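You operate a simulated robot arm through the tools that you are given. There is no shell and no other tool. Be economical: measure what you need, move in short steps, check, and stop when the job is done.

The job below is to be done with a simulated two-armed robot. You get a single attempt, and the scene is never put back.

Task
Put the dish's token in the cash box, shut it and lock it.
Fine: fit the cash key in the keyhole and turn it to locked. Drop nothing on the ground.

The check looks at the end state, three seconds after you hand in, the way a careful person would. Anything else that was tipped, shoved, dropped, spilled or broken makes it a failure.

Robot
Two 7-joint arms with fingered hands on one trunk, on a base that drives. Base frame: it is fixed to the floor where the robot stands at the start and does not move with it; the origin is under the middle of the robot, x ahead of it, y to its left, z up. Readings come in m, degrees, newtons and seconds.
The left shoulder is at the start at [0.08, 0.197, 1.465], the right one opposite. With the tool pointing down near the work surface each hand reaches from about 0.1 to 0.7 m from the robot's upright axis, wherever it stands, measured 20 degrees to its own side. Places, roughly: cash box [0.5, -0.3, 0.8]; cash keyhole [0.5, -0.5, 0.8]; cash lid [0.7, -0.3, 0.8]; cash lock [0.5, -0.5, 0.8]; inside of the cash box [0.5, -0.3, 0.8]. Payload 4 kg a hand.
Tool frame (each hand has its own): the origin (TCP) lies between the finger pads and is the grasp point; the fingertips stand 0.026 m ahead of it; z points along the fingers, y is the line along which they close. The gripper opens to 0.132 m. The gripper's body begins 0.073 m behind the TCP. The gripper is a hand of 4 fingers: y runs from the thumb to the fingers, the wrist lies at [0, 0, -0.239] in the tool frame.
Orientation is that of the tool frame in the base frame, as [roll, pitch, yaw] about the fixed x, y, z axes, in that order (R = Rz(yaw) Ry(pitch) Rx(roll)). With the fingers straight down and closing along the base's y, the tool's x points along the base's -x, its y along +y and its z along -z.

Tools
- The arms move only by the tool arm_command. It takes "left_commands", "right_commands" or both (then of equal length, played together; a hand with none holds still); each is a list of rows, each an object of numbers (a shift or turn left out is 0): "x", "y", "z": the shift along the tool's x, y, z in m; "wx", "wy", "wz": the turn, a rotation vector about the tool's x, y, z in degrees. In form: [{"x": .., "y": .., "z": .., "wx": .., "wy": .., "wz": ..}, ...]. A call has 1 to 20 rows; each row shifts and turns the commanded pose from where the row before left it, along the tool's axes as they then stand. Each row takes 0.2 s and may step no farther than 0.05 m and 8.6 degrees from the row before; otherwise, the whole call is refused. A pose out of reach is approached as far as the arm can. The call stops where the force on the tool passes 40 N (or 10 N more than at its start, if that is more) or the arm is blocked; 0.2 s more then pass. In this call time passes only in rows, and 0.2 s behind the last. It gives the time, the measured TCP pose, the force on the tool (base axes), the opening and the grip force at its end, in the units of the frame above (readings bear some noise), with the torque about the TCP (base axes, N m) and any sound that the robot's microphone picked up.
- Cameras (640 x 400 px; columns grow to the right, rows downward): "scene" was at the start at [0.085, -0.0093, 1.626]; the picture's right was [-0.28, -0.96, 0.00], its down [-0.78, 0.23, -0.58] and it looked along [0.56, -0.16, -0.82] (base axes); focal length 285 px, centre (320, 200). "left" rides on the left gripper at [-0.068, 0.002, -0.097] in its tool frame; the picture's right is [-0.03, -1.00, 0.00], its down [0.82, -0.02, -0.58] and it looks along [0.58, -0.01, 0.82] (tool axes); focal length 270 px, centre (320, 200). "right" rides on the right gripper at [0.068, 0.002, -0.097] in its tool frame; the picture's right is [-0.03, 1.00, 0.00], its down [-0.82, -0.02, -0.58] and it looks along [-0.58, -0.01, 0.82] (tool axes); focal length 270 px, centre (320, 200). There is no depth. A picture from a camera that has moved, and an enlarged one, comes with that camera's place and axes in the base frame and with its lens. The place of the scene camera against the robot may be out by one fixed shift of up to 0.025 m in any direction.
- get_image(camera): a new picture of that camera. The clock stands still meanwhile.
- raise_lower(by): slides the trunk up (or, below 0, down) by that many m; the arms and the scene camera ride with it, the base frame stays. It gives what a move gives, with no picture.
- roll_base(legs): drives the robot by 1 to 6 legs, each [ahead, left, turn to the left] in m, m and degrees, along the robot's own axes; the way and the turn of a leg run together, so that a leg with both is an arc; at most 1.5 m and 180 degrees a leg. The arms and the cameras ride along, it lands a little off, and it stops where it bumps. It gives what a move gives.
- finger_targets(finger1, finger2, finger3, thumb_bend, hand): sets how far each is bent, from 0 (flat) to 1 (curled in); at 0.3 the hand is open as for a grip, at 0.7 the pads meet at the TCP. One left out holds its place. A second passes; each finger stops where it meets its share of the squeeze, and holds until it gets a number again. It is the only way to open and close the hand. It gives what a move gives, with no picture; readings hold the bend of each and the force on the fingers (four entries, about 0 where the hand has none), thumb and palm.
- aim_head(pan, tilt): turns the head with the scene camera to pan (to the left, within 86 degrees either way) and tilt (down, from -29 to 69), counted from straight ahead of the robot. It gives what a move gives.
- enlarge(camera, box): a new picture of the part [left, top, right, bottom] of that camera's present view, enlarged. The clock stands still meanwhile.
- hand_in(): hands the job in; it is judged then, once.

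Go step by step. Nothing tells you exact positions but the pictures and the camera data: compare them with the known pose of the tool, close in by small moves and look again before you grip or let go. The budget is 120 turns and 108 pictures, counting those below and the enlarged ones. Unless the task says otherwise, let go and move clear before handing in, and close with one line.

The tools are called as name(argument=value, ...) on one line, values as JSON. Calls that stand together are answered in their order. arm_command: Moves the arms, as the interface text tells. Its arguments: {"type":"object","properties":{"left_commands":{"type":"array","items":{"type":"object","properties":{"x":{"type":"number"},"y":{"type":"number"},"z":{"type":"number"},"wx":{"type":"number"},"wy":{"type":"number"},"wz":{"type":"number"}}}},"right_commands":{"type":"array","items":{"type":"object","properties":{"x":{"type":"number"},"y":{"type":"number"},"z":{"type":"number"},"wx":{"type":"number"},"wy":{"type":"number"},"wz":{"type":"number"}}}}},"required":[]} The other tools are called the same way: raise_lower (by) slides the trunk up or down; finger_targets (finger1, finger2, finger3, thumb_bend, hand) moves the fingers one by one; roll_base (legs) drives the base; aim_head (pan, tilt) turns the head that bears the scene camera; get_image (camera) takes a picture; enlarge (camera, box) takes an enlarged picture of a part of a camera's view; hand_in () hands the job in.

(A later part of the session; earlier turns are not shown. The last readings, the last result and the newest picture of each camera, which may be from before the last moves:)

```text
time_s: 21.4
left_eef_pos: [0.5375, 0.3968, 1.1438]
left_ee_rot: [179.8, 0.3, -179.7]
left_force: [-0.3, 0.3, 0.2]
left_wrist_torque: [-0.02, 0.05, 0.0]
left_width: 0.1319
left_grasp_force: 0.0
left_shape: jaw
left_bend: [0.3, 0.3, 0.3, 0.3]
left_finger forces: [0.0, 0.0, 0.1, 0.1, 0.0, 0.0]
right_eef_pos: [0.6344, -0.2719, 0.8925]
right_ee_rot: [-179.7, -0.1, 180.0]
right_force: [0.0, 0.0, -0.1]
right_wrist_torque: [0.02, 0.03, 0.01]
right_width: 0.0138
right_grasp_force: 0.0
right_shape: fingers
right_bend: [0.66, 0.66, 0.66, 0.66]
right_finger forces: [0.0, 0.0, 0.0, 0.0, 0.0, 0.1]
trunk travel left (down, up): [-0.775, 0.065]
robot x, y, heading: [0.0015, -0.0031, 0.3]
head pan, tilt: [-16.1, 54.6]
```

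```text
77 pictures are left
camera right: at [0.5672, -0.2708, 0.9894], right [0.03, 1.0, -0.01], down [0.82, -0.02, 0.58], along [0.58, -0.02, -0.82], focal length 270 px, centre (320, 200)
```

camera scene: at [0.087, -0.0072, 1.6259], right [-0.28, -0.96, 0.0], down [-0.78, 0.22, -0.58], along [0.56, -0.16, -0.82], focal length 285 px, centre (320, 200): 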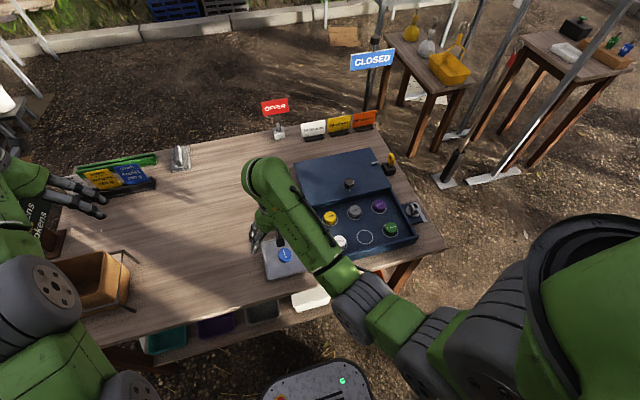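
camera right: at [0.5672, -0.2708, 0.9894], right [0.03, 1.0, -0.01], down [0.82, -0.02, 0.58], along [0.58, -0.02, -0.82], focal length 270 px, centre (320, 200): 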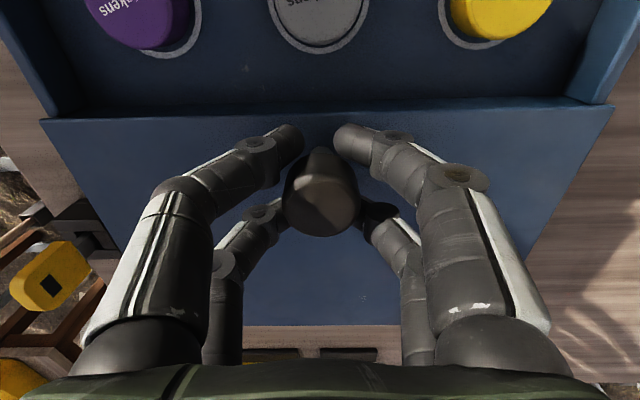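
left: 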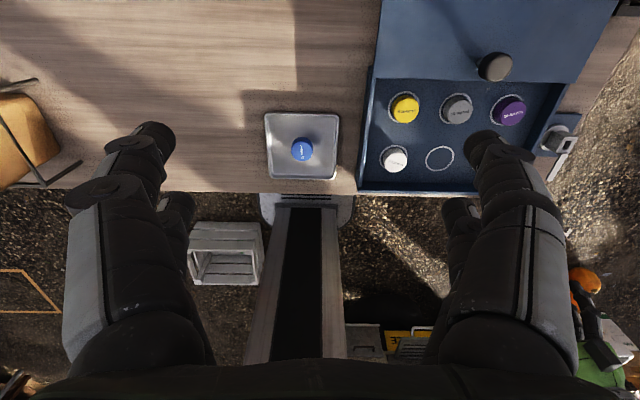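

The fingers surround the knob without contact yet. I'm closing further.

finger_targets(hand="right", finger1=0.76, finger2=0.76, finger3=0.76, thumb_bend=0.76)

get_image(camera="right")

```text
time_s: 22.4
left_eef_pos: [0.5406, 0.3966, 1.142]
left_ee_rot: [179.8, 0.3, -179.7]
left_force: [0.1, -0.2, 0.2]
left_wrist_torque: [0.02, 0.02, 0.0]
left_width: 0.132
left_grasp_force: 0.1
left_shape: jaw
left_bend: [0.3, 0.3, 0.3, 0.3]
left_finger forces: [0.0, 0.0, 0.0, 0.0, 0.0, 0.1]
right_eef_pos: [0.6353, -0.2731, 0.8892]
right_ee_rot: [-179.5, -0.3, 179.9]
right_force: [-0.9, -1.5, -15.0]
right_wrist_torque: [-0.04, 0.06, 0.02]
right_width: 0.0
right_grasp_force: 15.2
right_shape: fingers
right_bend: [0.73, 0.73, 0.73, 0.72]
right_finger forces: [7.3, 7.6, 7.0, 0.0, 8.4, 0.1]
trunk travel left (down, up): [-0.775, 0.065]
robot x, y, heading: [-0.0015, 0.0018, -0.1]
head pan, tilt: [-16.1, 54.6]
```

```text
76 pictures are left
camera right: at [0.5681, -0.2715, 0.9873], right [0.03, 1.0, -0.01], down [0.82, -0.02, 0.57], along [0.57, -0.02, -0.82], focal length 270 px, centre (320, 200)
```

right: 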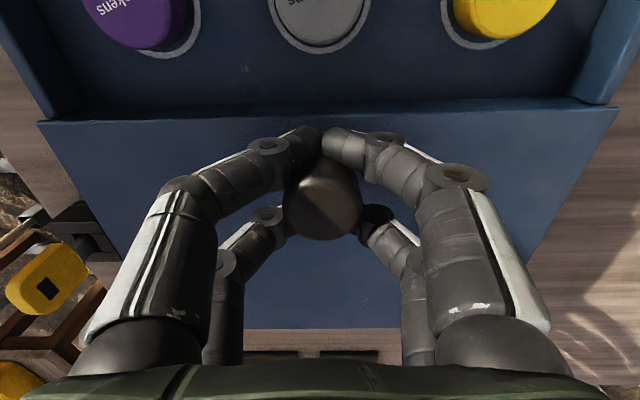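

The fingers hook under the knob head. I'm easing down 2 mm and starting the slide towards the robot with small steps.

arm_command(right_commands=[{"z": 0.003}, {"x": 0.01}, {"x": 0.015}])

get_image(camera="right")

```text
time_s: 23.2
left_eef_pos: [0.5389, 0.3979, 1.1435]
left_ee_rot: [179.9, 0.4, -179.9]
left_force: [0.0, 0.6, -0.2]
left_wrist_torque: [-0.04, 0.02, 0.01]
left_width: 0.1319
left_grasp_force: 0.0
left_shape: jaw
left_bend: [0.3, 0.3, 0.3, 0.3]
left_finger forces: [0.0, 0.1, 0.1, 0.0, 0.0, 0.0]
right_eef_pos: [0.6102, -0.274, 0.8884]
right_ee_rot: [-179.7, -0.1, -180.0]
right_force: [1.3, 0.1, -8.7]
right_wrist_torque: [-0.03, 0.03, 0.01]
right_width: 0.0
right_grasp_force: 13.9
right_shape: fingers
right_bend: [0.73, 0.73, 0.74, 0.73]
right_finger forces: [6.6, 7.7, 6.6, 0.0, 7.7, 0.0]
trunk travel left (down, up): [-0.775, 0.065]
robot x, y, heading: [0.0011, -0.0025, 0.2]
head pan, tilt: [-16.1, 54.6]
```

```text
75 pictures are left
camera right: at [0.5427, -0.2715, 0.9865], right [0.03, 1.0, -0.01], down [0.82, -0.02, 0.58], along [0.58, -0.02, -0.82], focal length 270 px, centre (320, 200)
```

right: 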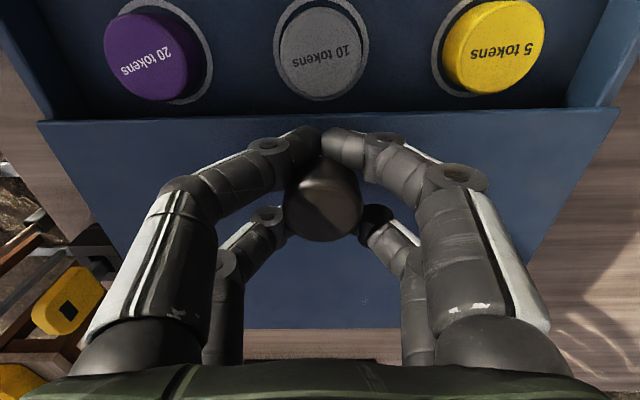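

The lid slides freely with the knob. About 0.16 m of travel remains, so I'm going 0.13 further and looking.

arm_command(right_commands=[{"x": 0.02}, {"x": 0.025}, {"x": 0.025}, {"x": 0.025}, {"x": 0.025}, {"x": 0.01}])

get_image(camera="right")

enlarge(camera="scene", box=[280, 140, 460, 280])

```text
time_s: 24.6
left_eef_pos: [0.5397, 0.3963, 1.1444]
left_ee_rot: [179.8, 0.3, -179.8]
left_force: [-0.3, 0.3, -0.4]
left_wrist_torque: [0.05, 0.01, 0.02]
left_width: 0.1319
left_grasp_force: 0.0
left_shape: jaw
left_bend: [0.3, 0.3, 0.3, 0.3]
left_finger forces: [0.0, 0.0, 0.1, 0.0, 0.0, 0.1]
right_eef_pos: [0.4799, -0.2738, 0.8872]
right_ee_rot: [-179.5, -0.2, 180.0]
right_force: [-1.5, -1.9, -8.0]
right_wrist_torque: [-0.07, 0.06, 0.02]
right_width: 0.0
right_grasp_force: 14.9
right_shape: fingers
right_bend: [0.74, 0.74, 0.74, 0.73]
right_finger forces: [7.2, 7.2, 6.6, 0.1, 9.3, 0.0]
trunk travel left (down, up): [-0.775, 0.065]
robot x, y, heading: [0.0012, -0.0007, -0.3]
head pan, tilt: [-16.1, 54.6]
```

```text
74 pictures are left
camera right: at [0.4125, -0.2713, 0.9862], right [0.03, 1.0, -0.01], down [0.82, -0.02, 0.58], along [0.58, -0.02, -0.82], focal length 270 px, centre (320, 200)
```

right: 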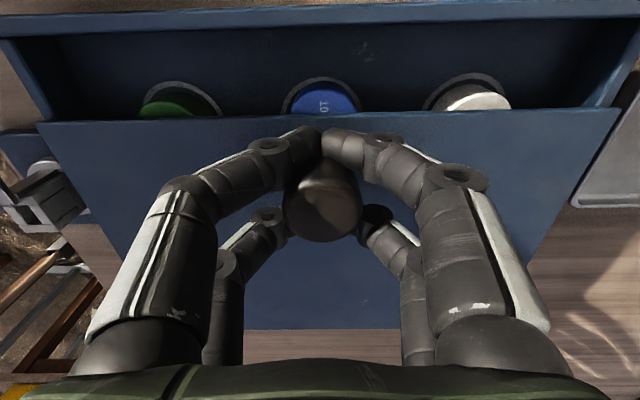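

```text
2.86 times, centred on (370, 210) of scene
camera zoom: at [0.0863, -0.0106, 1.6259], right [-0.28, -0.96, 0.0], down [-0.78, 0.23, -0.58], along [0.56, -0.16, -0.82], focal length 814 px, centre (177, 171)
```

zoom: 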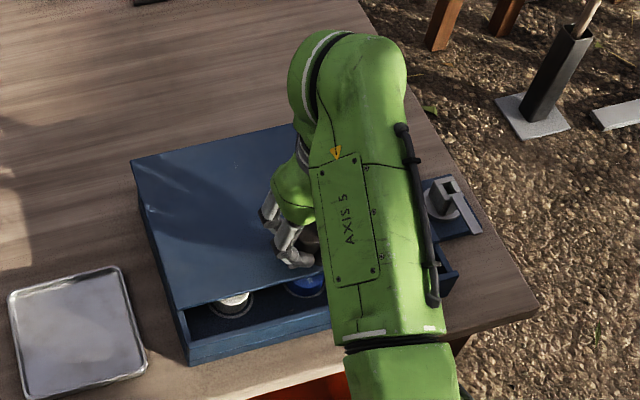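

About 35–45 mm remain. I'm continuing with small steps, watching the force.

arm_command(right_commands=[{"x": 0.015}, {"x": 0.01}, {"x": 0.005}])

get_image(camera="right")

```text
time_s: 25.4
left_eef_pos: [0.5387, 0.3958, 1.1434]
left_ee_rot: [179.8, 0.2, -179.8]
left_force: [-0.1, -0.1, -0.2]
left_wrist_torque: [-0.02, 0.03, 0.05]
left_width: 0.1319
left_grasp_force: 0.1
left_shape: jaw
left_bend: [0.3, 0.3, 0.3, 0.3]
left_finger forces: [0.0, 0.1, 0.0, 0.0, 0.1, 0.1]
right_eef_pos: [0.4502, -0.2736, 0.8875]
right_ee_rot: [-179.6, -0.2, 180.0]
right_force: [0.6, -3.1, -11.1]
right_wrist_torque: [-0.08, 0.06, 0.02]
right_width: 0.0
right_grasp_force: 16.7
right_shape: fingers
right_bend: [0.74, 0.74, 0.74, 0.73]
right_finger forces: [7.1, 8.1, 7.5, 0.1, 9.0, 0.0]
trunk travel left (down, up): [-0.775, 0.065]
robot x, y, heading: [-0.0017, -0.0038, -0.1]
head pan, tilt: [-16.1, 54.6]
```

```text
72 pictures are left
camera right: at [0.3833, -0.2713, 0.9863], right [0.03, 1.0, -0.01], down [0.82, -0.02, 0.58], along [0.57, -0.02, -0.82], focal length 270 px, centre (320, 200)
```

right: 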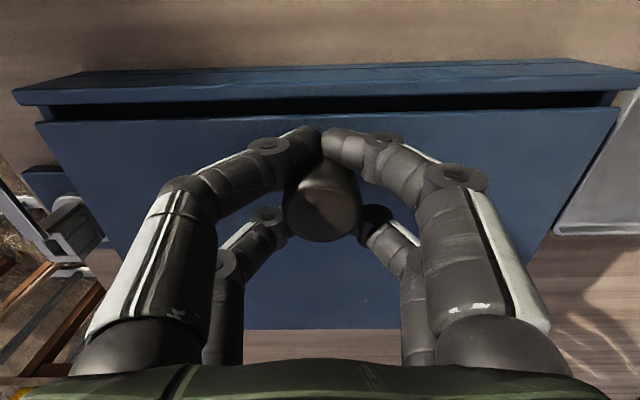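

Only a thin gap is left. I'm closing it in millimetre steps.

arm_command(right_commands=[{"x": 0.004}, {"x": 0.003}, {"x": 0.003}, {"x": 0.003}, {}])

get_image(camera="right")

```text
time_s: 26.6
left_eef_pos: [0.5428, 0.3969, 1.1411]
left_ee_rot: [179.8, 0.1, -179.7]
left_force: [0.4, -0.1, -0.1]
left_wrist_torque: [0.03, 0.04, 0.0]
left_width: 0.1318
left_grasp_force: 0.2
left_shape: jaw
left_bend: [0.3, 0.3, 0.3, 0.3]
left_finger forces: [0.1, 0.0, 0.0, 0.0, 0.1, 0.0]
right_eef_pos: [0.4423, -0.2734, 0.8871]
right_ee_rot: [-179.4, -0.1, -180.0]
right_force: [25.2, -0.6, -10.7]
right_wrist_torque: [0.0, -0.07, 0.01]
right_width: 0.0
right_grasp_force: 13.3
right_shape: fingers
right_bend: [0.74, 0.73, 0.73, 0.73]
right_finger forces: [0.0, 13.9, 12.2, 0.1, 0.0, 0.1]
trunk travel left (down, up): [-0.775, 0.065]
robot x, y, heading: [-0.0001, 0.0017, 0.1]
head pan, tilt: [-16.1, 54.6]
```

```text
71 pictures are left
camera right: at [0.3752, -0.2714, 0.9858], right [0.02, 1.0, -0.01], down [0.82, -0.02, 0.58], along [0.58, -0.02, -0.82], focal length 270 px, centre (320, 200)
```

right: 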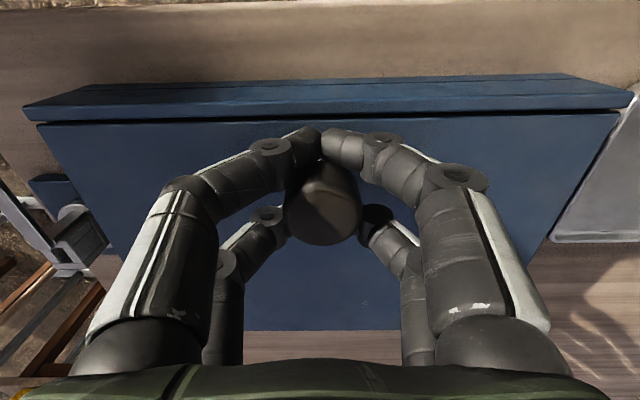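

It reads 25 N with the lid against the front wall, so the box is shut. I'm releasing the knob and lifting off.

arm_command(right_commands=[{"x": -0.004}])

finger_targets(hand="right", finger1=0.45, finger2=0.45, finger3=0.45, thumb_bend=0.45)

arm_command(right_commands=[{"z": -0.02}, {"z": -0.03}, {"z": -0.04}, {"z": -0.04}, {"z": -0.04}, {"y": -0.04}, {"y": -0.04}, {"y": -0.04}])

get_image(camera="right")

enlarge(camera="scene", box=[280, 140, 460, 280])

```text
time_s: 27.0
left_eef_pos: [0.5422, 0.3958, 1.143]
left_ee_rot: [179.8, 0.1, -179.8]
left_force: [-0.6, -0.1, -0.3]
left_wrist_torque: [0.04, 0.01, 0.05]
left_width: 0.1316
left_grasp_force: 0.1
left_shape: jaw
left_bend: [0.3, 0.3, 0.3, 0.3]
left_finger forces: [0.0, 0.0, 0.0, 0.1, 0.0, 0.0]
right_eef_pos: [0.4432, -0.2725, 0.8878]
right_ee_rot: [-179.6, -0.2, 179.9]
right_force: [16.7, 0.0, -6.9]
right_wrist_torque: [-0.02, -0.01, 0.01]
right_width: 0.0
right_grasp_force: 10.0
right_shape: fingers
right_bend: [0.74, 0.73, 0.74, 0.73]
right_finger forces: [0.0, 11.2, 9.4, 0.0, 0.0, 0.0]
trunk travel left (down, up): [-0.775, 0.065]
robot x, y, heading: [0.0015, 0.0015, -0.0]
head pan, tilt: [-16.1, 54.6]
```

```text
time_s: 28.0
left_eef_pos: [0.5369, 0.3976, 1.1436]
left_ee_rot: [179.9, 0.2, -179.9]
left_force: [-0.1, -0.2, -0.1]
left_wrist_torque: [-0.01, -0.05, 0.01]
left_width: 0.132
left_grasp_force: 0.0
left_shape: jaw
left_bend: [0.3, 0.3, 0.3, 0.3]
left_finger forces: [0.1, 0.0, 0.0, 0.1, 0.1, 0.1]
right_eef_pos: [0.4409, -0.273, 0.8885]
right_ee_rot: [-179.6, 0.0, 179.8]
right_force: [-1.0, -0.3, -0.1]
right_wrist_torque: [0.03, -0.01, -0.02]
right_width: 0.0821
right_grasp_force: 0.0
right_shape: fingers
right_bend: [0.45, 0.45, 0.45, 0.45]
right_finger forces: [0.0, 0.0, 0.0, 0.0, 0.0, 0.0]
trunk travel left (down, up): [-0.775, 0.065]
robot x, y, heading: [-0.0034, 0.0017, -0.0]
head pan, tilt: [-16.1, 54.6]
```

```text
time_s: 29.8
left_eef_pos: [0.5383, 0.3968, 1.1438]
left_ee_rot: [179.7, 0.4, -179.8]
left_force: [0.2, -0.7, -0.3]
left_wrist_torque: [-0.01, 0.0, -0.01]
left_width: 0.1318
left_grasp_force: 0.1
left_shape: jaw
left_bend: [0.3, 0.3, 0.3, 0.3]
left_finger forces: [0.0, 0.1, 0.0, 0.0, 0.0, 0.0]
right_eef_pos: [0.4431, -0.3914, 1.0555]
right_ee_rot: [-179.5, -0.1, 180.0]
right_force: [-0.3, -0.7, -0.4]
right_wrist_torque: [0.03, 0.0, 0.0]
right_width: 0.0826
right_grasp_force: 0.0
right_shape: fingers
right_bend: [0.45, 0.45, 0.45, 0.45]
right_finger forces: [0.0, 0.0, 0.1, 0.0, 0.0, 0.1]
right hand out of reach, approached as far as the arm can: row 5
trunk travel left (down, up): [-0.775, 0.065]
robot x, y, heading: [0.0024, 0.0032, -0.1]
head pan, tilt: [-16.1, 54.6]
```

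```text
70 pictures are left
camera right: at [0.3747, -0.3908, 1.1544], right [0.03, 1.0, -0.01], down [0.82, -0.02, 0.58], along [0.58, -0.02, -0.82], focal length 270 px, centre (320, 200)
```

right: 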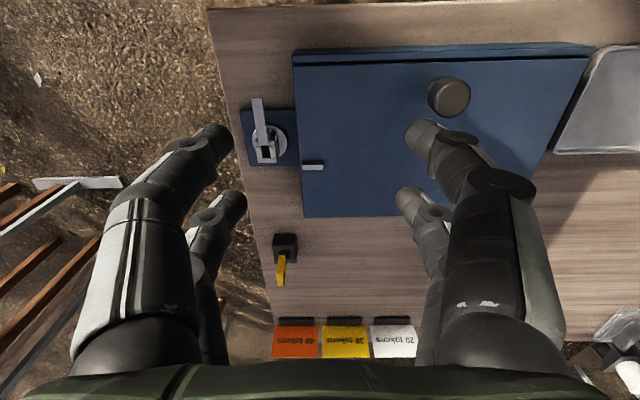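

```text
2.86 times, centred on (370, 210) of scene
camera zoom: at [0.085, -0.0101, 1.626], right [-0.28, -0.96, 0.0], down [-0.78, 0.23, -0.58], along [0.56, -0.16, -0.82], focal length 814 px, centre (177, 171)
```

zoom: 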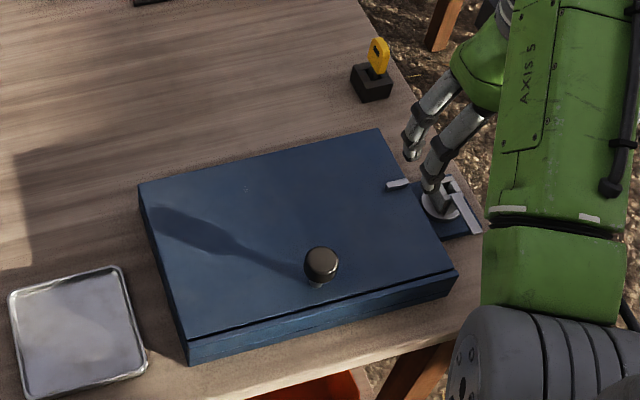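

The lid is shut and its metal tab now sits by the lock. I'm inspecting the lock and key closely.

enlarge(camera="right", box=[220, 80, 340, 200])

enlarge(camera="right", box=[240, 210, 340, 310])

enlarge(camera="scene", box=[370, 130, 450, 230])

```text
3.33 times, centred on (280, 140) of right
camera zoom: at [0.3747, -0.3908, 1.1544], right [0.03, 1.0, -0.01], down [0.82, -0.02, 0.58], along [0.58, -0.02, -0.82], focal length 901 px, centre (453, 400)
```

zoom: 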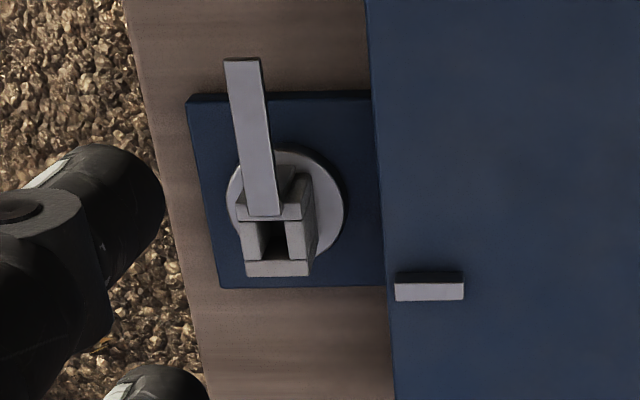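

```text
4.00 times, centred on (290, 260) of right
camera zoom: at [0.3747, -0.3908, 1.1544], right [0.03, 1.0, -0.01], down [0.82, -0.02, 0.58], along [0.58, -0.02, -0.82], focal length 1081 px, centre (440, -40)
```

zoom: 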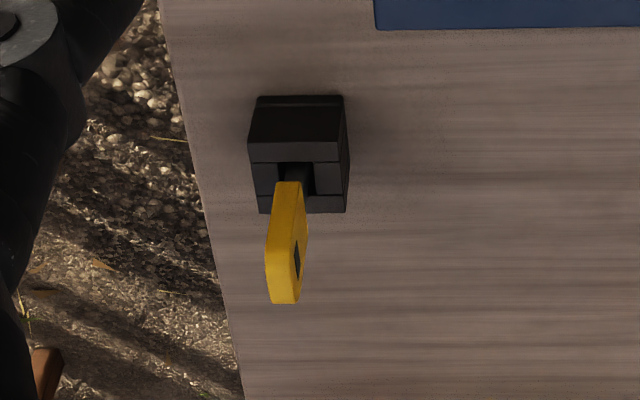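

```text
4.00 times, centred on (410, 180) of scene
camera zoom: at [0.085, -0.0101, 1.626], right [-0.28, -0.96, 0.0], down [-0.78, 0.23, -0.58], along [0.56, -0.16, -0.82], focal length 1139 px, centre (-40, 280)
```

zoom: 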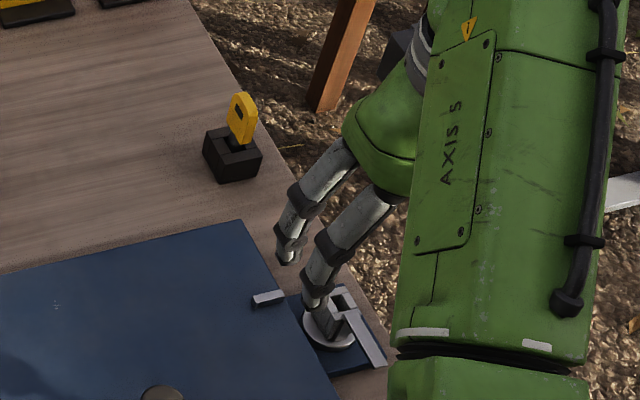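

The lock is a hollow square post opening upwards, with a latch arm now pointing towards the robot. I want a closer view of how the arm and the lid tab relate.

arm_command(right_commands=[{"z": 0.03, "y": -0.01}, {"z": 0.03, "y": -0.01}, {"z": 0.02, "y": -0.01}])

get_image(camera="right")

enlarge(camera="right", box=[220, 40, 400, 180])

```text
time_s: 30.6
left_eef_pos: [0.5383, 0.398, 1.1442]
left_ee_rot: [179.9, 0.3, -179.8]
left_force: [0.3, 0.3, -0.2]
left_wrist_torque: [-0.01, 0.02, 0.02]
left_width: 0.132
left_grasp_force: 0.1
left_shape: jaw
left_bend: [0.3, 0.3, 0.3, 0.3]
left_finger forces: [0.0, 0.0, 0.0, 0.0, 0.1, 0.1]
right_eef_pos: [0.4427, -0.423, 0.9755]
right_ee_rot: [-179.5, 0.0, 179.9]
right_force: [0.3, 0.0, 0.5]
right_wrist_torque: [-0.02, -0.04, 0.0]
right_width: 0.0827
right_grasp_force: 0.0
right_shape: fingers
right_bend: [0.45, 0.45, 0.45, 0.45]
right_finger forces: [0.0, 0.1, 0.1, 0.0, 0.0, 0.1]
trunk travel left (down, up): [-0.775, 0.065]
robot x, y, heading: [0.0002, -0.0014, -0.0]
head pan, tilt: [-16.1, 54.6]
```

```text
65 pictures are left
camera right: at [0.3752, -0.4208, 1.0743], right [0.03, 1.0, -0.01], down [0.82, -0.02, 0.58], along [0.58, -0.02, -0.82], focal length 270 px, centre (320, 200)
```

right: 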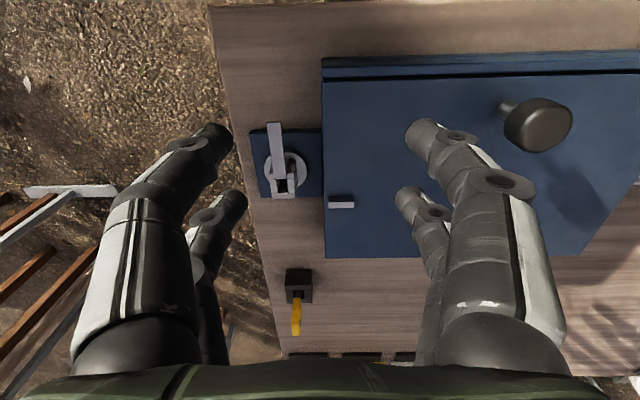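

```text
2.86 times, centred on (310, 110) of right
camera zoom: at [0.3752, -0.4208, 1.0743], right [0.03, 1.0, -0.01], down [0.82, -0.02, 0.58], along [0.58, -0.02, -0.82], focal length 772 px, centre (349, 457)
```

zoom: 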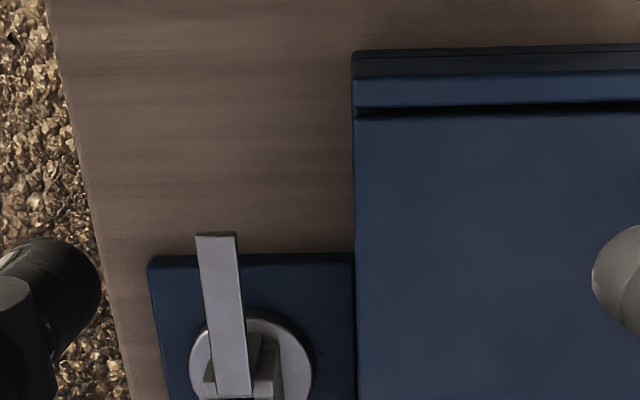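

The key stands near (0.72, -0.464) with its bow top at about 0.89, out of the right hand's present reach. I'm driving a little right and ahead, since the table front leaves room for about 0.1 m.

roll_base(legs=[[0, -0.2, 0], [0.08, 0, 0]])

get_image(camera="right")

get_image(camera="scene")

```text
time_s: 32.8
left_eef_pos: [0.6083, 0.2003, 1.1473]
left_ee_rot: [179.9, 0.9, -179.8]
left_force: [-1.1, -0.2, 0.7]
left_wrist_torque: [-0.02, -0.1, 0.0]
left_width: 0.1319
left_grasp_force: 0.1
left_shape: jaw
left_bend: [0.3, 0.3, 0.3, 0.3]
left_finger forces: [0.0, 0.0, 0.1, 0.0, 0.1, 0.0]
right_eef_pos: [0.5125, -0.6202, 0.9813]
right_ee_rot: [-179.5, 0.4, 179.9]
right_force: [-0.7, 1.1, 0.3]
right_wrist_torque: [-0.02, -0.07, 0.03]
right_width: 0.0823
right_grasp_force: 0.1
right_shape: fingers
right_bend: [0.45, 0.45, 0.45, 0.45]
right_finger forces: [0.0, 0.0, 0.1, 0.0, 0.1, 0.0]
trunk travel left (down, up): [-0.775, 0.065]
robot x, y, heading: [0.0801, -0.1989, -0.1]
head pan, tilt: [-16.1, 54.6]
```

```text
63 pictures are left
camera right: at [0.4451, -0.6179, 1.0789], right [0.03, 1.0, -0.01], down [0.81, -0.02, 0.58], along [0.58, -0.02, -0.81], focal length 270 px, centre (320, 200)
```

right: 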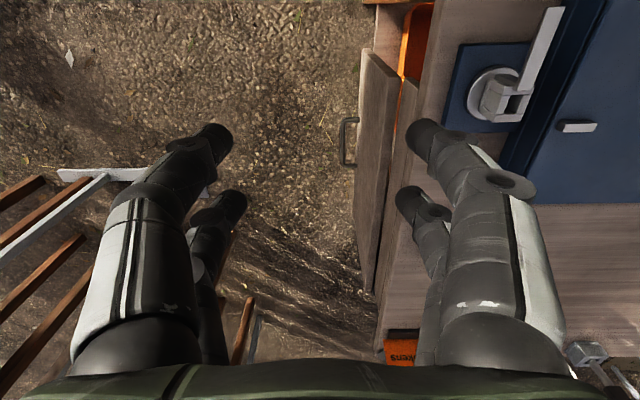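

```text
62 pictures are left
camera scene: at [0.1503, -0.2056, 1.627], right [-0.28, -0.96, 0.0], down [-0.78, 0.23, -0.59], along [0.56, -0.16, -0.81], focal length 285 px, centre (320, 200)
```

scene: 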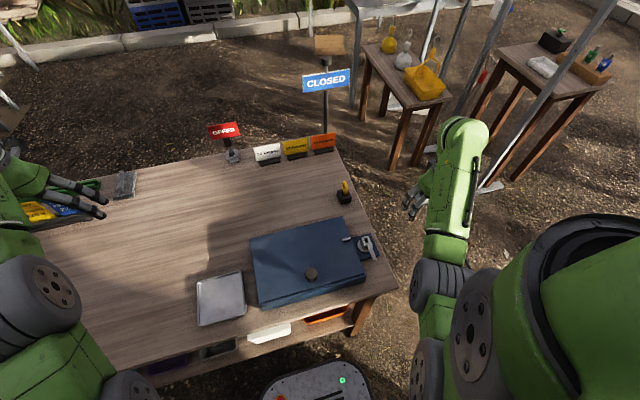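

This view shows the lock from its side. I'm enlarging it, along with the key in the scene view.

enlarge(camera="right", box=[430, 0, 620, 170])

enlarge(camera="scene", box=[320, 170, 390, 270])

```text
2.35 times, centred on (525, 85) of right
camera zoom: at [0.4451, -0.6179, 1.0789], right [0.03, 1.0, -0.01], down [0.81, -0.02, 0.58], along [0.58, -0.02, -0.81], focal length 636 px, centre (-162, 471)
```

zoom: 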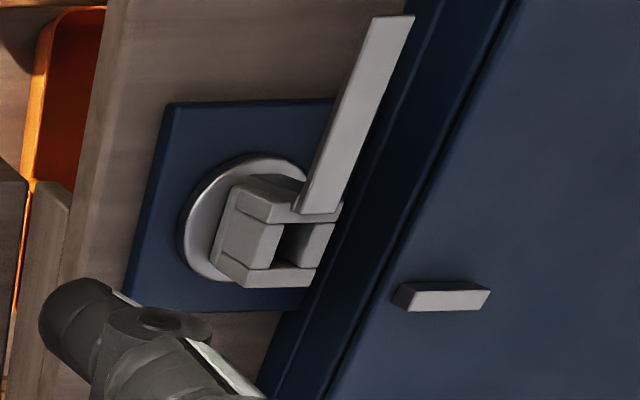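

```text
4.00 times, centred on (355, 220) of scene
camera zoom: at [0.1503, -0.2056, 1.627], right [-0.28, -0.96, 0.0], down [-0.78, 0.23, -0.59], along [0.56, -0.16, -0.81], focal length 1139 px, centre (180, 120)
```

zoom: 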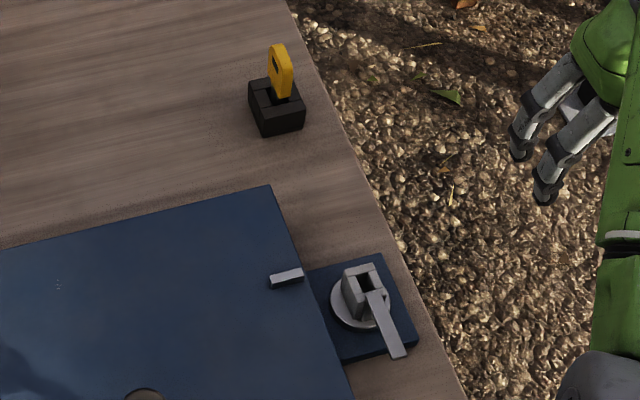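

The scene now shows the lock and key well. I'm bringing the right hand near the key for a closer look at the bow.

arm_command(right_commands=[{"y": 0.038, "x": -0.03}, {"y": 0.038, "x": -0.03}, {"y": 0.038, "x": -0.03}, {"y": 0.038, "x": -0.03}])

get_image(camera="right")

enlarge(camera="scene", box=[320, 170, 390, 220])

```text
time_s: 33.8
left_eef_pos: [0.6213, 0.199, 1.1414]
left_ee_rot: [179.9, 0.1, -179.8]
left_force: [-0.3, 0.4, -0.8]
left_wrist_torque: [-0.01, 0.0, 0.02]
left_width: 0.1321
left_grasp_force: 0.1
left_shape: jaw
left_bend: [0.3, 0.3, 0.3, 0.3]
left_finger forces: [0.0, 0.1, 0.0, 0.0, 0.1, 0.0]
right_eef_pos: [0.6439, -0.4684, 0.9729]
right_ee_rot: [-179.5, -0.3, 179.8]
right_force: [0.7, -0.1, -0.4]
right_wrist_torque: [-0.03, 0.01, 0.0]
right_width: 0.0824
right_grasp_force: 0.1
right_shape: fingers
right_bend: [0.45, 0.45, 0.45, 0.45]
right_finger forces: [0.0, 0.0, 0.0, 0.0, 0.1, 0.0]
trunk travel left (down, up): [-0.775, 0.065]
robot x, y, heading: [0.0776, -0.1951, -0.1]
head pan, tilt: [-16.1, 54.6]
```

```text
59 pictures are left
camera right: at [0.5777, -0.4664, 1.072], right [0.03, 1.0, -0.01], down [0.82, -0.02, 0.57], along [0.57, -0.02, -0.82], focal length 270 px, centre (320, 200)
```

right: 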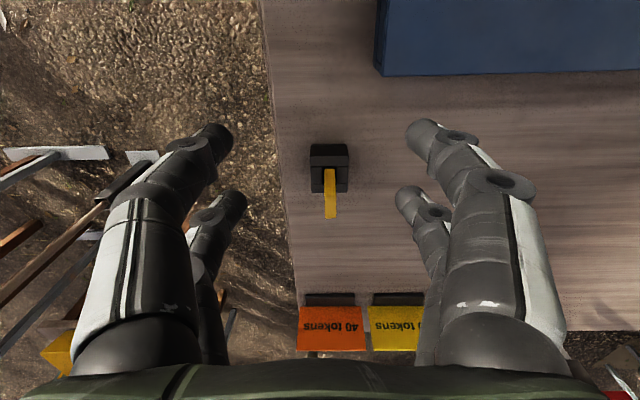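

```text
8.00 times, centred on (355, 195) of scene
camera zoom: at [0.1688, -0.2075, 1.6257], right [-0.28, -0.96, 0.0], down [-0.79, 0.23, -0.58], along [0.55, -0.16, -0.82], focal length 2278 px, centre (40, 240)
```

zoom: 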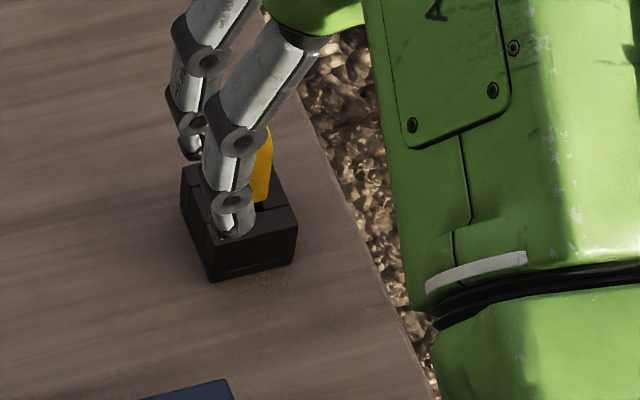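

The bow is a thin plate in the x–z plane, around x 0.70–0.73, y -0.463. I'm closing in above it with the hand partly closed.

arm_command(right_commands=[{"x": -0.03, "y": 0.004}, {"x": -0.03, "z": 0.02}, {"z": 0.02}])

get_image(camera="right")

enlarge(camera="right", box=[260, 100, 380, 220])

```text
time_s: 34.6
left_eef_pos: [0.6175, 0.1975, 1.1437]
left_ee_rot: [179.8, 0.4, -179.8]
left_force: [0.1, -0.7, 0.4]
left_wrist_torque: [-0.02, 0.03, -0.01]
left_width: 0.1318
left_grasp_force: 0.3
left_shape: jaw
left_bend: [0.3, 0.3, 0.3, 0.3]
left_finger forces: [0.1, 0.1, 0.0, 0.0, 0.1, 0.0]
right_eef_pos: [0.7016, -0.4655, 0.9362]
right_ee_rot: [-179.5, 0.0, 179.9]
right_force: [0.4, 0.0, 0.4]
right_wrist_torque: [0.01, 0.0, 0.01]
right_width: 0.0824
right_grasp_force: 0.1
right_shape: fingers
right_bend: [0.45, 0.45, 0.45, 0.45]
right_finger forces: [0.0, 0.0, 0.0, 0.0, 0.1, 0.0]
trunk travel left (down, up): [-0.775, 0.065]
robot x, y, heading: [0.0777, -0.1998, -0.1]
head pan, tilt: [-16.1, 54.6]
```

```text
57 pictures are left
camera right: at [0.6346, -0.4641, 1.034], right [0.03, 1.0, -0.01], down [0.82, -0.02, 0.58], along [0.58, -0.02, -0.82], focal length 270 px, centre (320, 200)
```

right: 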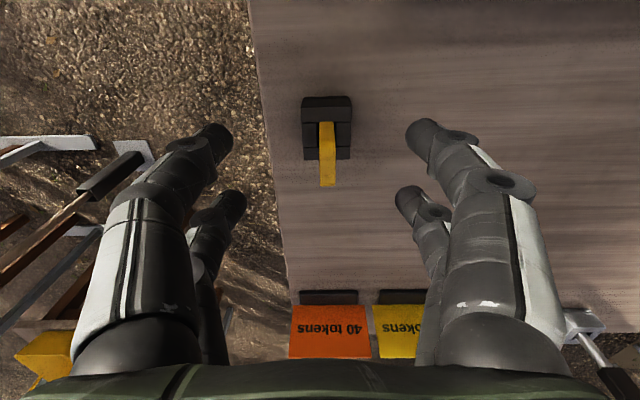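

```text
3.33 times, centred on (320, 160) of right
camera zoom: at [0.6346, -0.4641, 1.034], right [0.03, 1.0, -0.01], down [0.82, -0.02, 0.58], along [0.58, -0.02, -0.82], focal length 901 px, centre (320, 333)
```

zoom: 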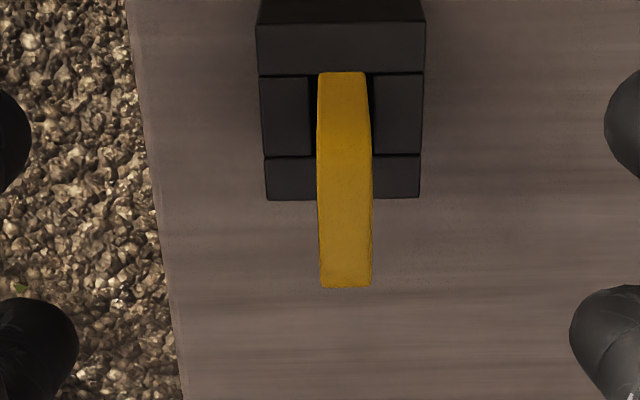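

The slot is centred at about x=0.711 and the key plane at y≈-0.462. I'm aligning to (0.713, -0.4625) and descending.

arm_command(right_commands=[{"x": -0.011, "y": 0.003}, {"z": 0.02}, {"z": 0.016}])

get_image(camera="right")

enlarge(camera="scene", box=[320, 170, 390, 220])

```text
time_s: 35.4
left_eef_pos: [0.6154, 0.1986, 1.1435]
left_ee_rot: [179.8, 0.5, -179.8]
left_force: [-0.2, -0.2, 0.4]
left_wrist_torque: [-0.02, -0.03, -0.03]
left_width: 0.132
left_grasp_force: 0.1
left_shape: jaw
left_bend: [0.3, 0.3, 0.3, 0.3]
left_finger forces: [0.0, 0.0, 0.1, 0.0, 0.1, 0.0]
right_eef_pos: [0.7123, -0.4639, 0.8996]
right_ee_rot: [-179.6, 0.1, 179.8]
right_force: [0.2, 0.7, -1.0]
right_wrist_torque: [0.03, -0.01, 0.02]
right_width: 0.0825
right_grasp_force: 0.0
right_shape: fingers
right_bend: [0.45, 0.45, 0.45, 0.45]
right_finger forces: [0.0, 0.0, 0.0, 0.1, 0.0, 0.0]
trunk travel left (down, up): [-0.775, 0.065]
robot x, y, heading: [0.0793, -0.1981, -0.1]
head pan, tilt: [-16.1, 54.6]
```

```text
55 pictures are left
camera right: at [0.6446, -0.4616, 0.9977], right [0.03, 1.0, -0.01], down [0.82, -0.02, 0.58], along [0.58, -0.02, -0.82], focal length 270 px, centre (320, 200)
```

right: 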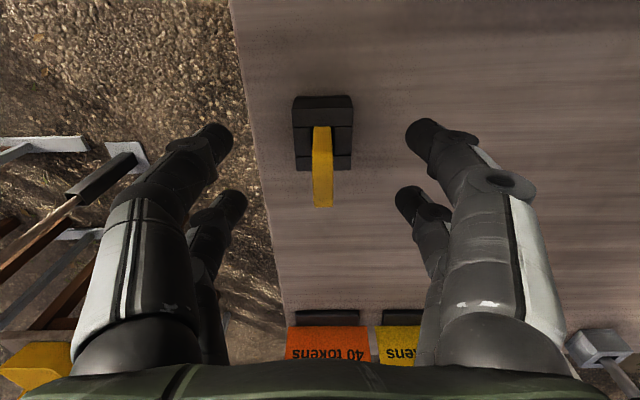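

```text
8.00 times, centred on (355, 195) of scene
camera zoom: at [0.1625, -0.2085, 1.6261], right [-0.28, -0.96, 0.0], down [-0.78, 0.23, -0.58], along [0.56, -0.16, -0.82], focal length 2278 px, centre (40, 240)
```

zoom: 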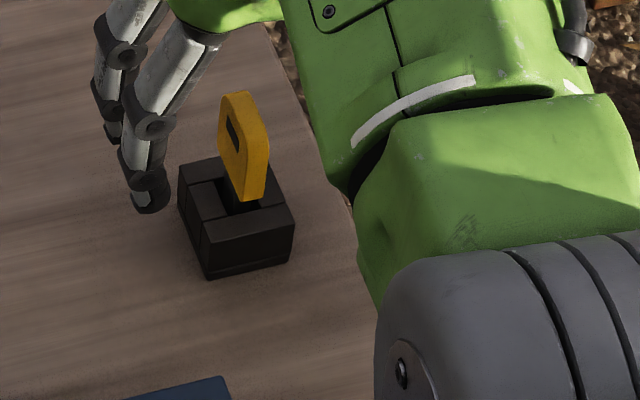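

The bow is centred between the fingers. I'm descending to TCP 0.881 and closing.

arm_command(right_commands=[{"x": -0.003, "y": 0.001, "z": 0.01}, {"z": 0.009}])

finger_targets(hand="right", finger1=0.64, finger2=0.64, finger3=0.64, thumb_bend=0.64)

get_image(camera="right")

enlarge(camera="scene", box=[320, 170, 390, 220])

```text
time_s: 36.0
left_eef_pos: [0.6172, 0.1981, 1.1446]
left_ee_rot: [179.7, 0.3, -179.7]
left_force: [-0.6, 0.2, 0.0]
left_wrist_torque: [0.0, 0.0, 0.0]
left_width: 0.1318
left_grasp_force: 0.0
left_shape: jaw
left_bend: [0.3, 0.3, 0.3, 0.3]
left_finger forces: [0.1, 0.0, 0.1, 0.0, 0.1, 0.0]
right_eef_pos: [0.7152, -0.4627, 0.8805]
right_ee_rot: [-179.5, -0.1, 179.9]
right_force: [-0.4, 0.1, -0.4]
right_wrist_torque: [0.0, 0.01, 0.01]
right_width: 0.0825
right_grasp_force: 0.0
right_shape: fingers
right_bend: [0.45, 0.45, 0.45, 0.45]
right_finger forces: [0.0, 0.0, 0.0, 0.0, 0.0, 0.0]
trunk travel left (down, up): [-0.775, 0.065]
robot x, y, heading: [0.0783, -0.203, -0.2]
head pan, tilt: [-16.1, 54.6]
```

```text
time_s: 37.0
left_eef_pos: [0.6182, 0.1992, 1.1445]
left_ee_rot: [179.9, 0.3, -179.8]
left_force: [-0.1, -0.8, 0.2]
left_wrist_torque: [0.01, 0.02, 0.01]
left_width: 0.1319
left_grasp_force: 0.1
left_shape: jaw
left_bend: [0.3, 0.3, 0.3, 0.3]
left_finger forces: [0.1, 0.0, 0.1, 0.0, 0.0, 0.0]
right_eef_pos: [0.7155, -0.4625, 0.8793]
right_ee_rot: [-179.6, -0.1, 179.9]
right_force: [0.8, 0.1, -0.2]
right_wrist_torque: [0.0, 0.02, 0.05]
right_width: 0.0204
right_grasp_force: 0.1
right_shape: fingers
right_bend: [0.64, 0.64, 0.64, 0.64]
right_finger forces: [0.0, 0.1, 0.0, 0.1, 0.1, 0.0]
trunk travel left (down, up): [-0.775, 0.065]
robot x, y, heading: [0.0778, -0.2016, 0.0]
head pan, tilt: [-16.1, 54.6]
```

```text
53 pictures are left
camera right: at [0.6482, -0.4603, 0.9781], right [0.03, 1.0, -0.01], down [0.82, -0.02, 0.58], along [0.58, -0.02, -0.82], focal length 270 px, centre (320, 200)
```

right: 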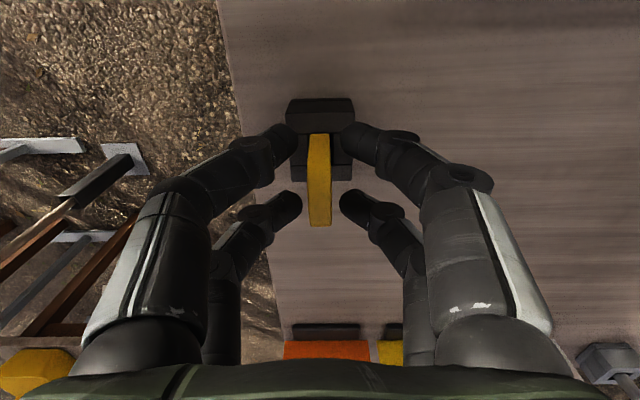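

```text
8.00 times, centred on (355, 195) of scene
camera zoom: at [0.1639, -0.208, 1.626], right [-0.28, -0.96, 0.0], down [-0.78, 0.23, -0.58], along [0.56, -0.16, -0.82], focal length 2278 px, centre (40, 240)
```

zoom: 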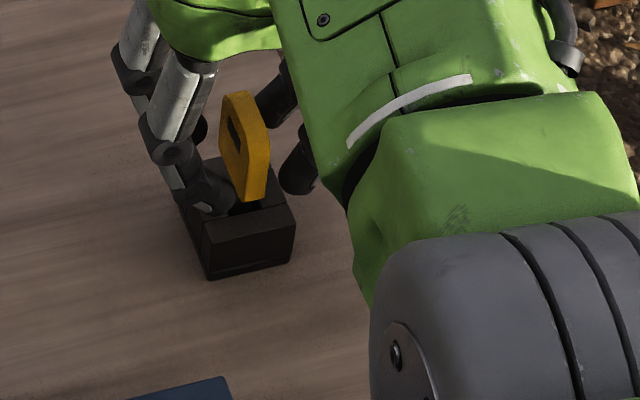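

The fingertips are level with the bottom of the bow. I'm raising 9 mm to grip mid-bow, then closing.

arm_command(right_commands=[{"z": -0.009}])

finger_targets(hand="right", finger1=0.78, finger2=0.78, finger3=0.78, thumb_bend=0.78)

get_image(camera="right")

enlarge(camera="scene", box=[320, 170, 390, 220])

```text
time_s: 37.4
left_eef_pos: [0.6171, 0.1987, 1.1437]
left_ee_rot: [180.0, 0.2, -179.7]
left_force: [0.4, 0.4, -0.2]
left_wrist_torque: [-0.01, 0.01, 0.01]
left_width: 0.1318
left_grasp_force: 0.1
left_shape: jaw
left_bend: [0.3, 0.3, 0.3, 0.3]
left_finger forces: [0.1, 0.0, 0.0, 0.1, 0.0, 0.0]
right_eef_pos: [0.716, -0.4625, 0.8891]
right_ee_rot: [-179.5, 0.0, 179.9]
right_force: [-0.2, -1.5, -0.1]
right_wrist_torque: [0.0, 0.01, -0.01]
right_width: 0.02
right_grasp_force: 0.0
right_shape: fingers
right_bend: [0.64, 0.64, 0.64, 0.64]
right_finger forces: [0.0, 0.1, 0.0, 0.0, 0.1, 0.0]
trunk travel left (down, up): [-0.775, 0.065]
robot x, y, heading: [0.0814, -0.1997, -0.2]
head pan, tilt: [-16.1, 54.6]
```

```text
time_s: 38.4
left_eef_pos: [0.6166, 0.1979, 1.1439]
left_ee_rot: [179.8, 0.3, -179.9]
left_force: [0.7, 0.1, 0.2]
left_wrist_torque: [0.0, 0.02, 0.0]
left_width: 0.1319
left_grasp_force: 0.2
left_shape: jaw
left_bend: [0.3, 0.3, 0.3, 0.3]
left_finger forces: [0.0, 0.1, 0.0, 0.0, 0.1, 0.0]
right_eef_pos: [0.7154, -0.4637, 0.8877]
right_ee_rot: [-179.6, -0.1, 179.9]
right_force: [0.0, -0.8, -0.3]
right_wrist_torque: [-0.05, 0.0, 0.03]
right_width: 0.0
right_grasp_force: 20.6
right_shape: fingers
right_bend: [0.73, 0.72, 0.72, 0.72]
right_finger forces: [7.5, 9.5, 7.7, 0.0, 16.7, 0.0]
trunk travel left (down, up): [-0.775, 0.065]
robot x, y, heading: [0.0762, -0.1998, -0.2]
head pan, tilt: [-16.1, 54.6]
```

```text
51 pictures are left
camera right: at [0.6481, -0.461, 0.987], right [0.03, 1.0, -0.01], down [0.82, -0.02, 0.58], along [0.58, -0.02, -0.82], focal length 270 px, centre (320, 200)
```

right: 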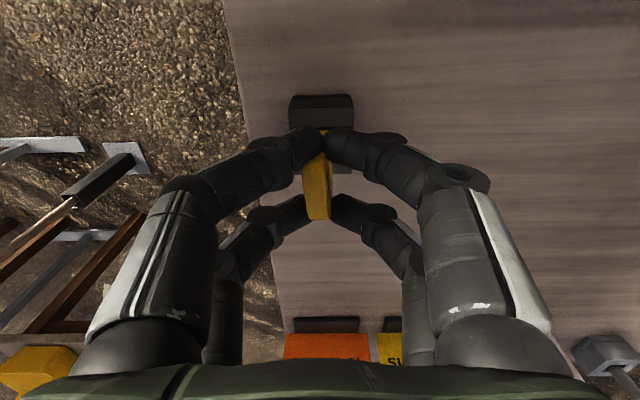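

```text
8.00 times, centred on (355, 195) of scene
camera zoom: at [0.1639, -0.2084, 1.626], right [-0.28, -0.96, 0.0], down [-0.78, 0.23, -0.58], along [0.56, -0.16, -0.82], focal length 2278 px, centre (40, 240)
```

zoom: 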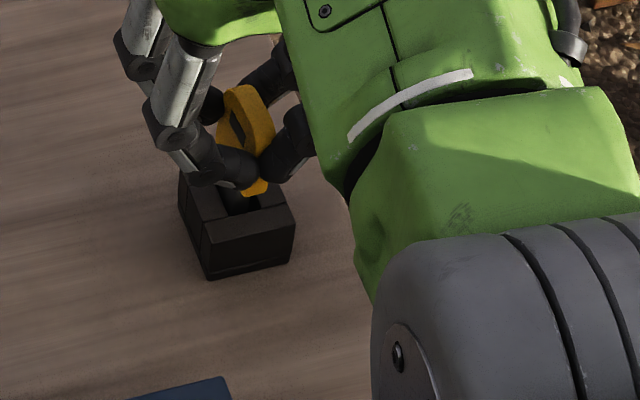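

The key is gripped at 20 N, slightly twisted. I'm lifting it slowly out of the holder.

arm_command(right_commands=[{"z": -0.005}, {"z": -0.01}, {"z": -0.01}, {"z": -0.015}, {"z": -0.015}])

enlarge(camera="right", box=[240, 80, 400, 240])

enlarge(camera="scene", box=[320, 160, 390, 220])

```text
time_s: 39.6
left_eef_pos: [0.6175, 0.1978, 1.1434]
left_ee_rot: [179.9, 0.3, -179.7]
left_force: [0.3, 0.6, 0.1]
left_wrist_torque: [0.01, 0.01, 0.02]
left_width: 0.1319
left_grasp_force: 0.2
left_shape: jaw
left_bend: [0.3, 0.3, 0.3, 0.3]
left_finger forces: [0.1, 0.0, 0.0, 0.1, 0.1, 0.0]
right_eef_pos: [0.7156, -0.4613, 0.9445]
right_ee_rot: [-179.6, 0.0, 179.9]
right_force: [-0.5, 0.8, -0.6]
right_wrist_torque: [0.0, -0.01, 0.0]
right_width: 0.0
right_grasp_force: 20.4
right_shape: fingers
right_bend: [0.74, 0.73, 0.72, 0.72]
right_finger forces: [7.4, 10.0, 7.9, 0.0, 15.3, 0.1]
trunk travel left (down, up): [-0.775, 0.065]
robot x, y, heading: [0.0791, -0.1993, 0.2]
head pan, tilt: [-16.1, 54.6]
```

```text
2.50 times, centred on (320, 160) of right
camera zoom: at [0.6483, -0.4597, 1.043], right [0.03, 1.0, -0.01], down [0.82, -0.02, 0.58], along [0.58, -0.02, -0.82], focal length 676 px, centre (320, 300)
```

zoom: 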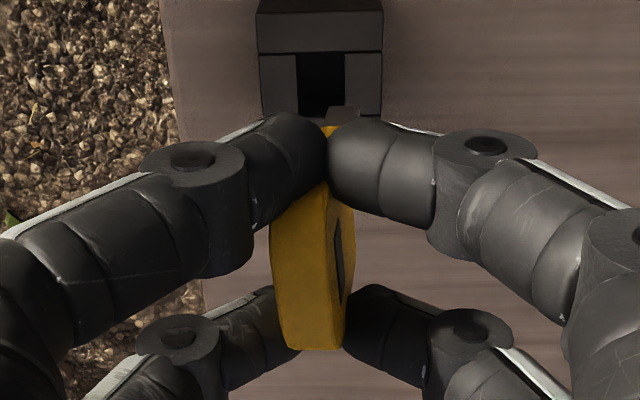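

```text
6.67 times, centred on (355, 190) of scene
camera zoom: at [0.1636, -0.2081, 1.626], right [-0.28, -0.96, 0.0], down [-0.78, 0.23, -0.58], along [0.56, -0.16, -0.82], focal length 1898 px, centre (87, 267)
```

zoom: 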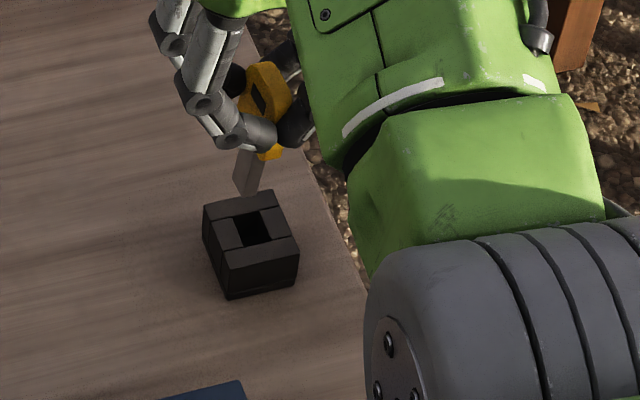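

The key is out of the holder with a slight lean. I'm bringing it over the lock, and moving the left hand in to use its camera as a second view.

arm_command(right_commands=[{"z": -0.02}, {"z": -0.015}, {"x": 0.03}, {"x": 0.03}, {"x": 0.03}, {"x": 0.03}, {"x": 0.03}, {"x": 0.025}, {}, {}], left_commands=[{"y": -0.04, "z": 0.006}, {"y": -0.04, "z": 0.006}, {"y": -0.04, "z": 0.006}, {"y": -0.04, "z": 0.006}, {"y": -0.04, "z": 0.006}, {"y": -0.04, "z": 0.006}, {"y": -0.04, "z": 0.006}, {"y": -0.04, "z": 0.006}, {"y": -0.04, "z": 0.006}, {"y": -0.02, "z": 0.006}])

get_image(camera="left")

enlarge(camera="scene", box=[320, 190, 430, 280])

```text
time_s: 41.8
left_eef_pos: [0.6192, -0.1817, 1.0818]
left_ee_rot: [179.8, 0.3, -179.8]
left_force: [-1.2, -1.1, -0.2]
left_wrist_torque: [0.02, -0.01, -0.01]
left_width: 0.1318
left_grasp_force: 0.1
left_shape: jaw
left_bend: [0.3, 0.3, 0.3, 0.3]
left_finger forces: [0.0, 0.0, 0.1, 0.0, 0.0, 0.0]
right_eef_pos: [0.5413, -0.4617, 0.9794]
right_ee_rot: [-179.5, 0.0, 179.9]
right_force: [-0.4, 0.2, 0.4]
right_wrist_torque: [0.01, 0.0, 0.0]
right_width: 0.0
right_grasp_force: 20.1
right_shape: fingers
right_bend: [0.74, 0.73, 0.72, 0.73]
right_finger forces: [7.3, 9.8, 8.0, 0.0, 15.2, 0.0]
trunk travel left (down, up): [-0.775, 0.065]
robot x, y, heading: [0.0802, -0.1972, -0.1]
head pan, tilt: [-16.1, 54.6]
```

```text
47 pictures are left
camera left: at [0.6885, -0.1803, 1.1782], right [0.03, -1.0, 0.0], down [-0.82, -0.03, 0.57], along [-0.57, -0.01, -0.82], focal length 270 px, centre (320, 200)
```

left: 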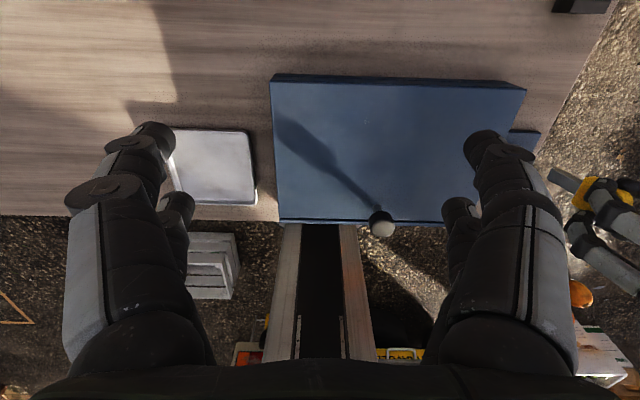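

```text
4.44 times, centred on (375, 235) of scene
camera zoom: at [0.1647, -0.209, 1.626], right [-0.28, -0.96, 0.0], down [-0.78, 0.23, -0.58], along [0.56, -0.16, -0.82], focal length 1265 px, centre (76, 44)
```

zoom: 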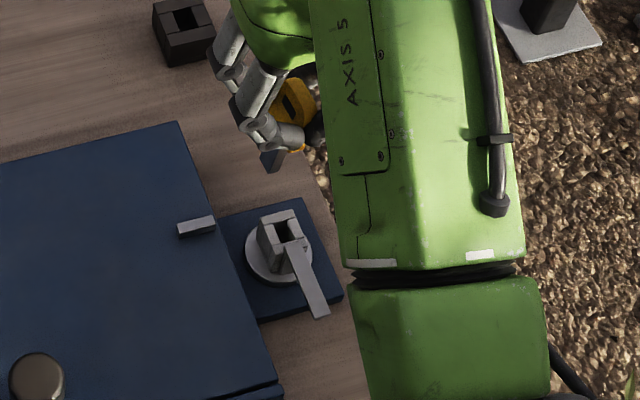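

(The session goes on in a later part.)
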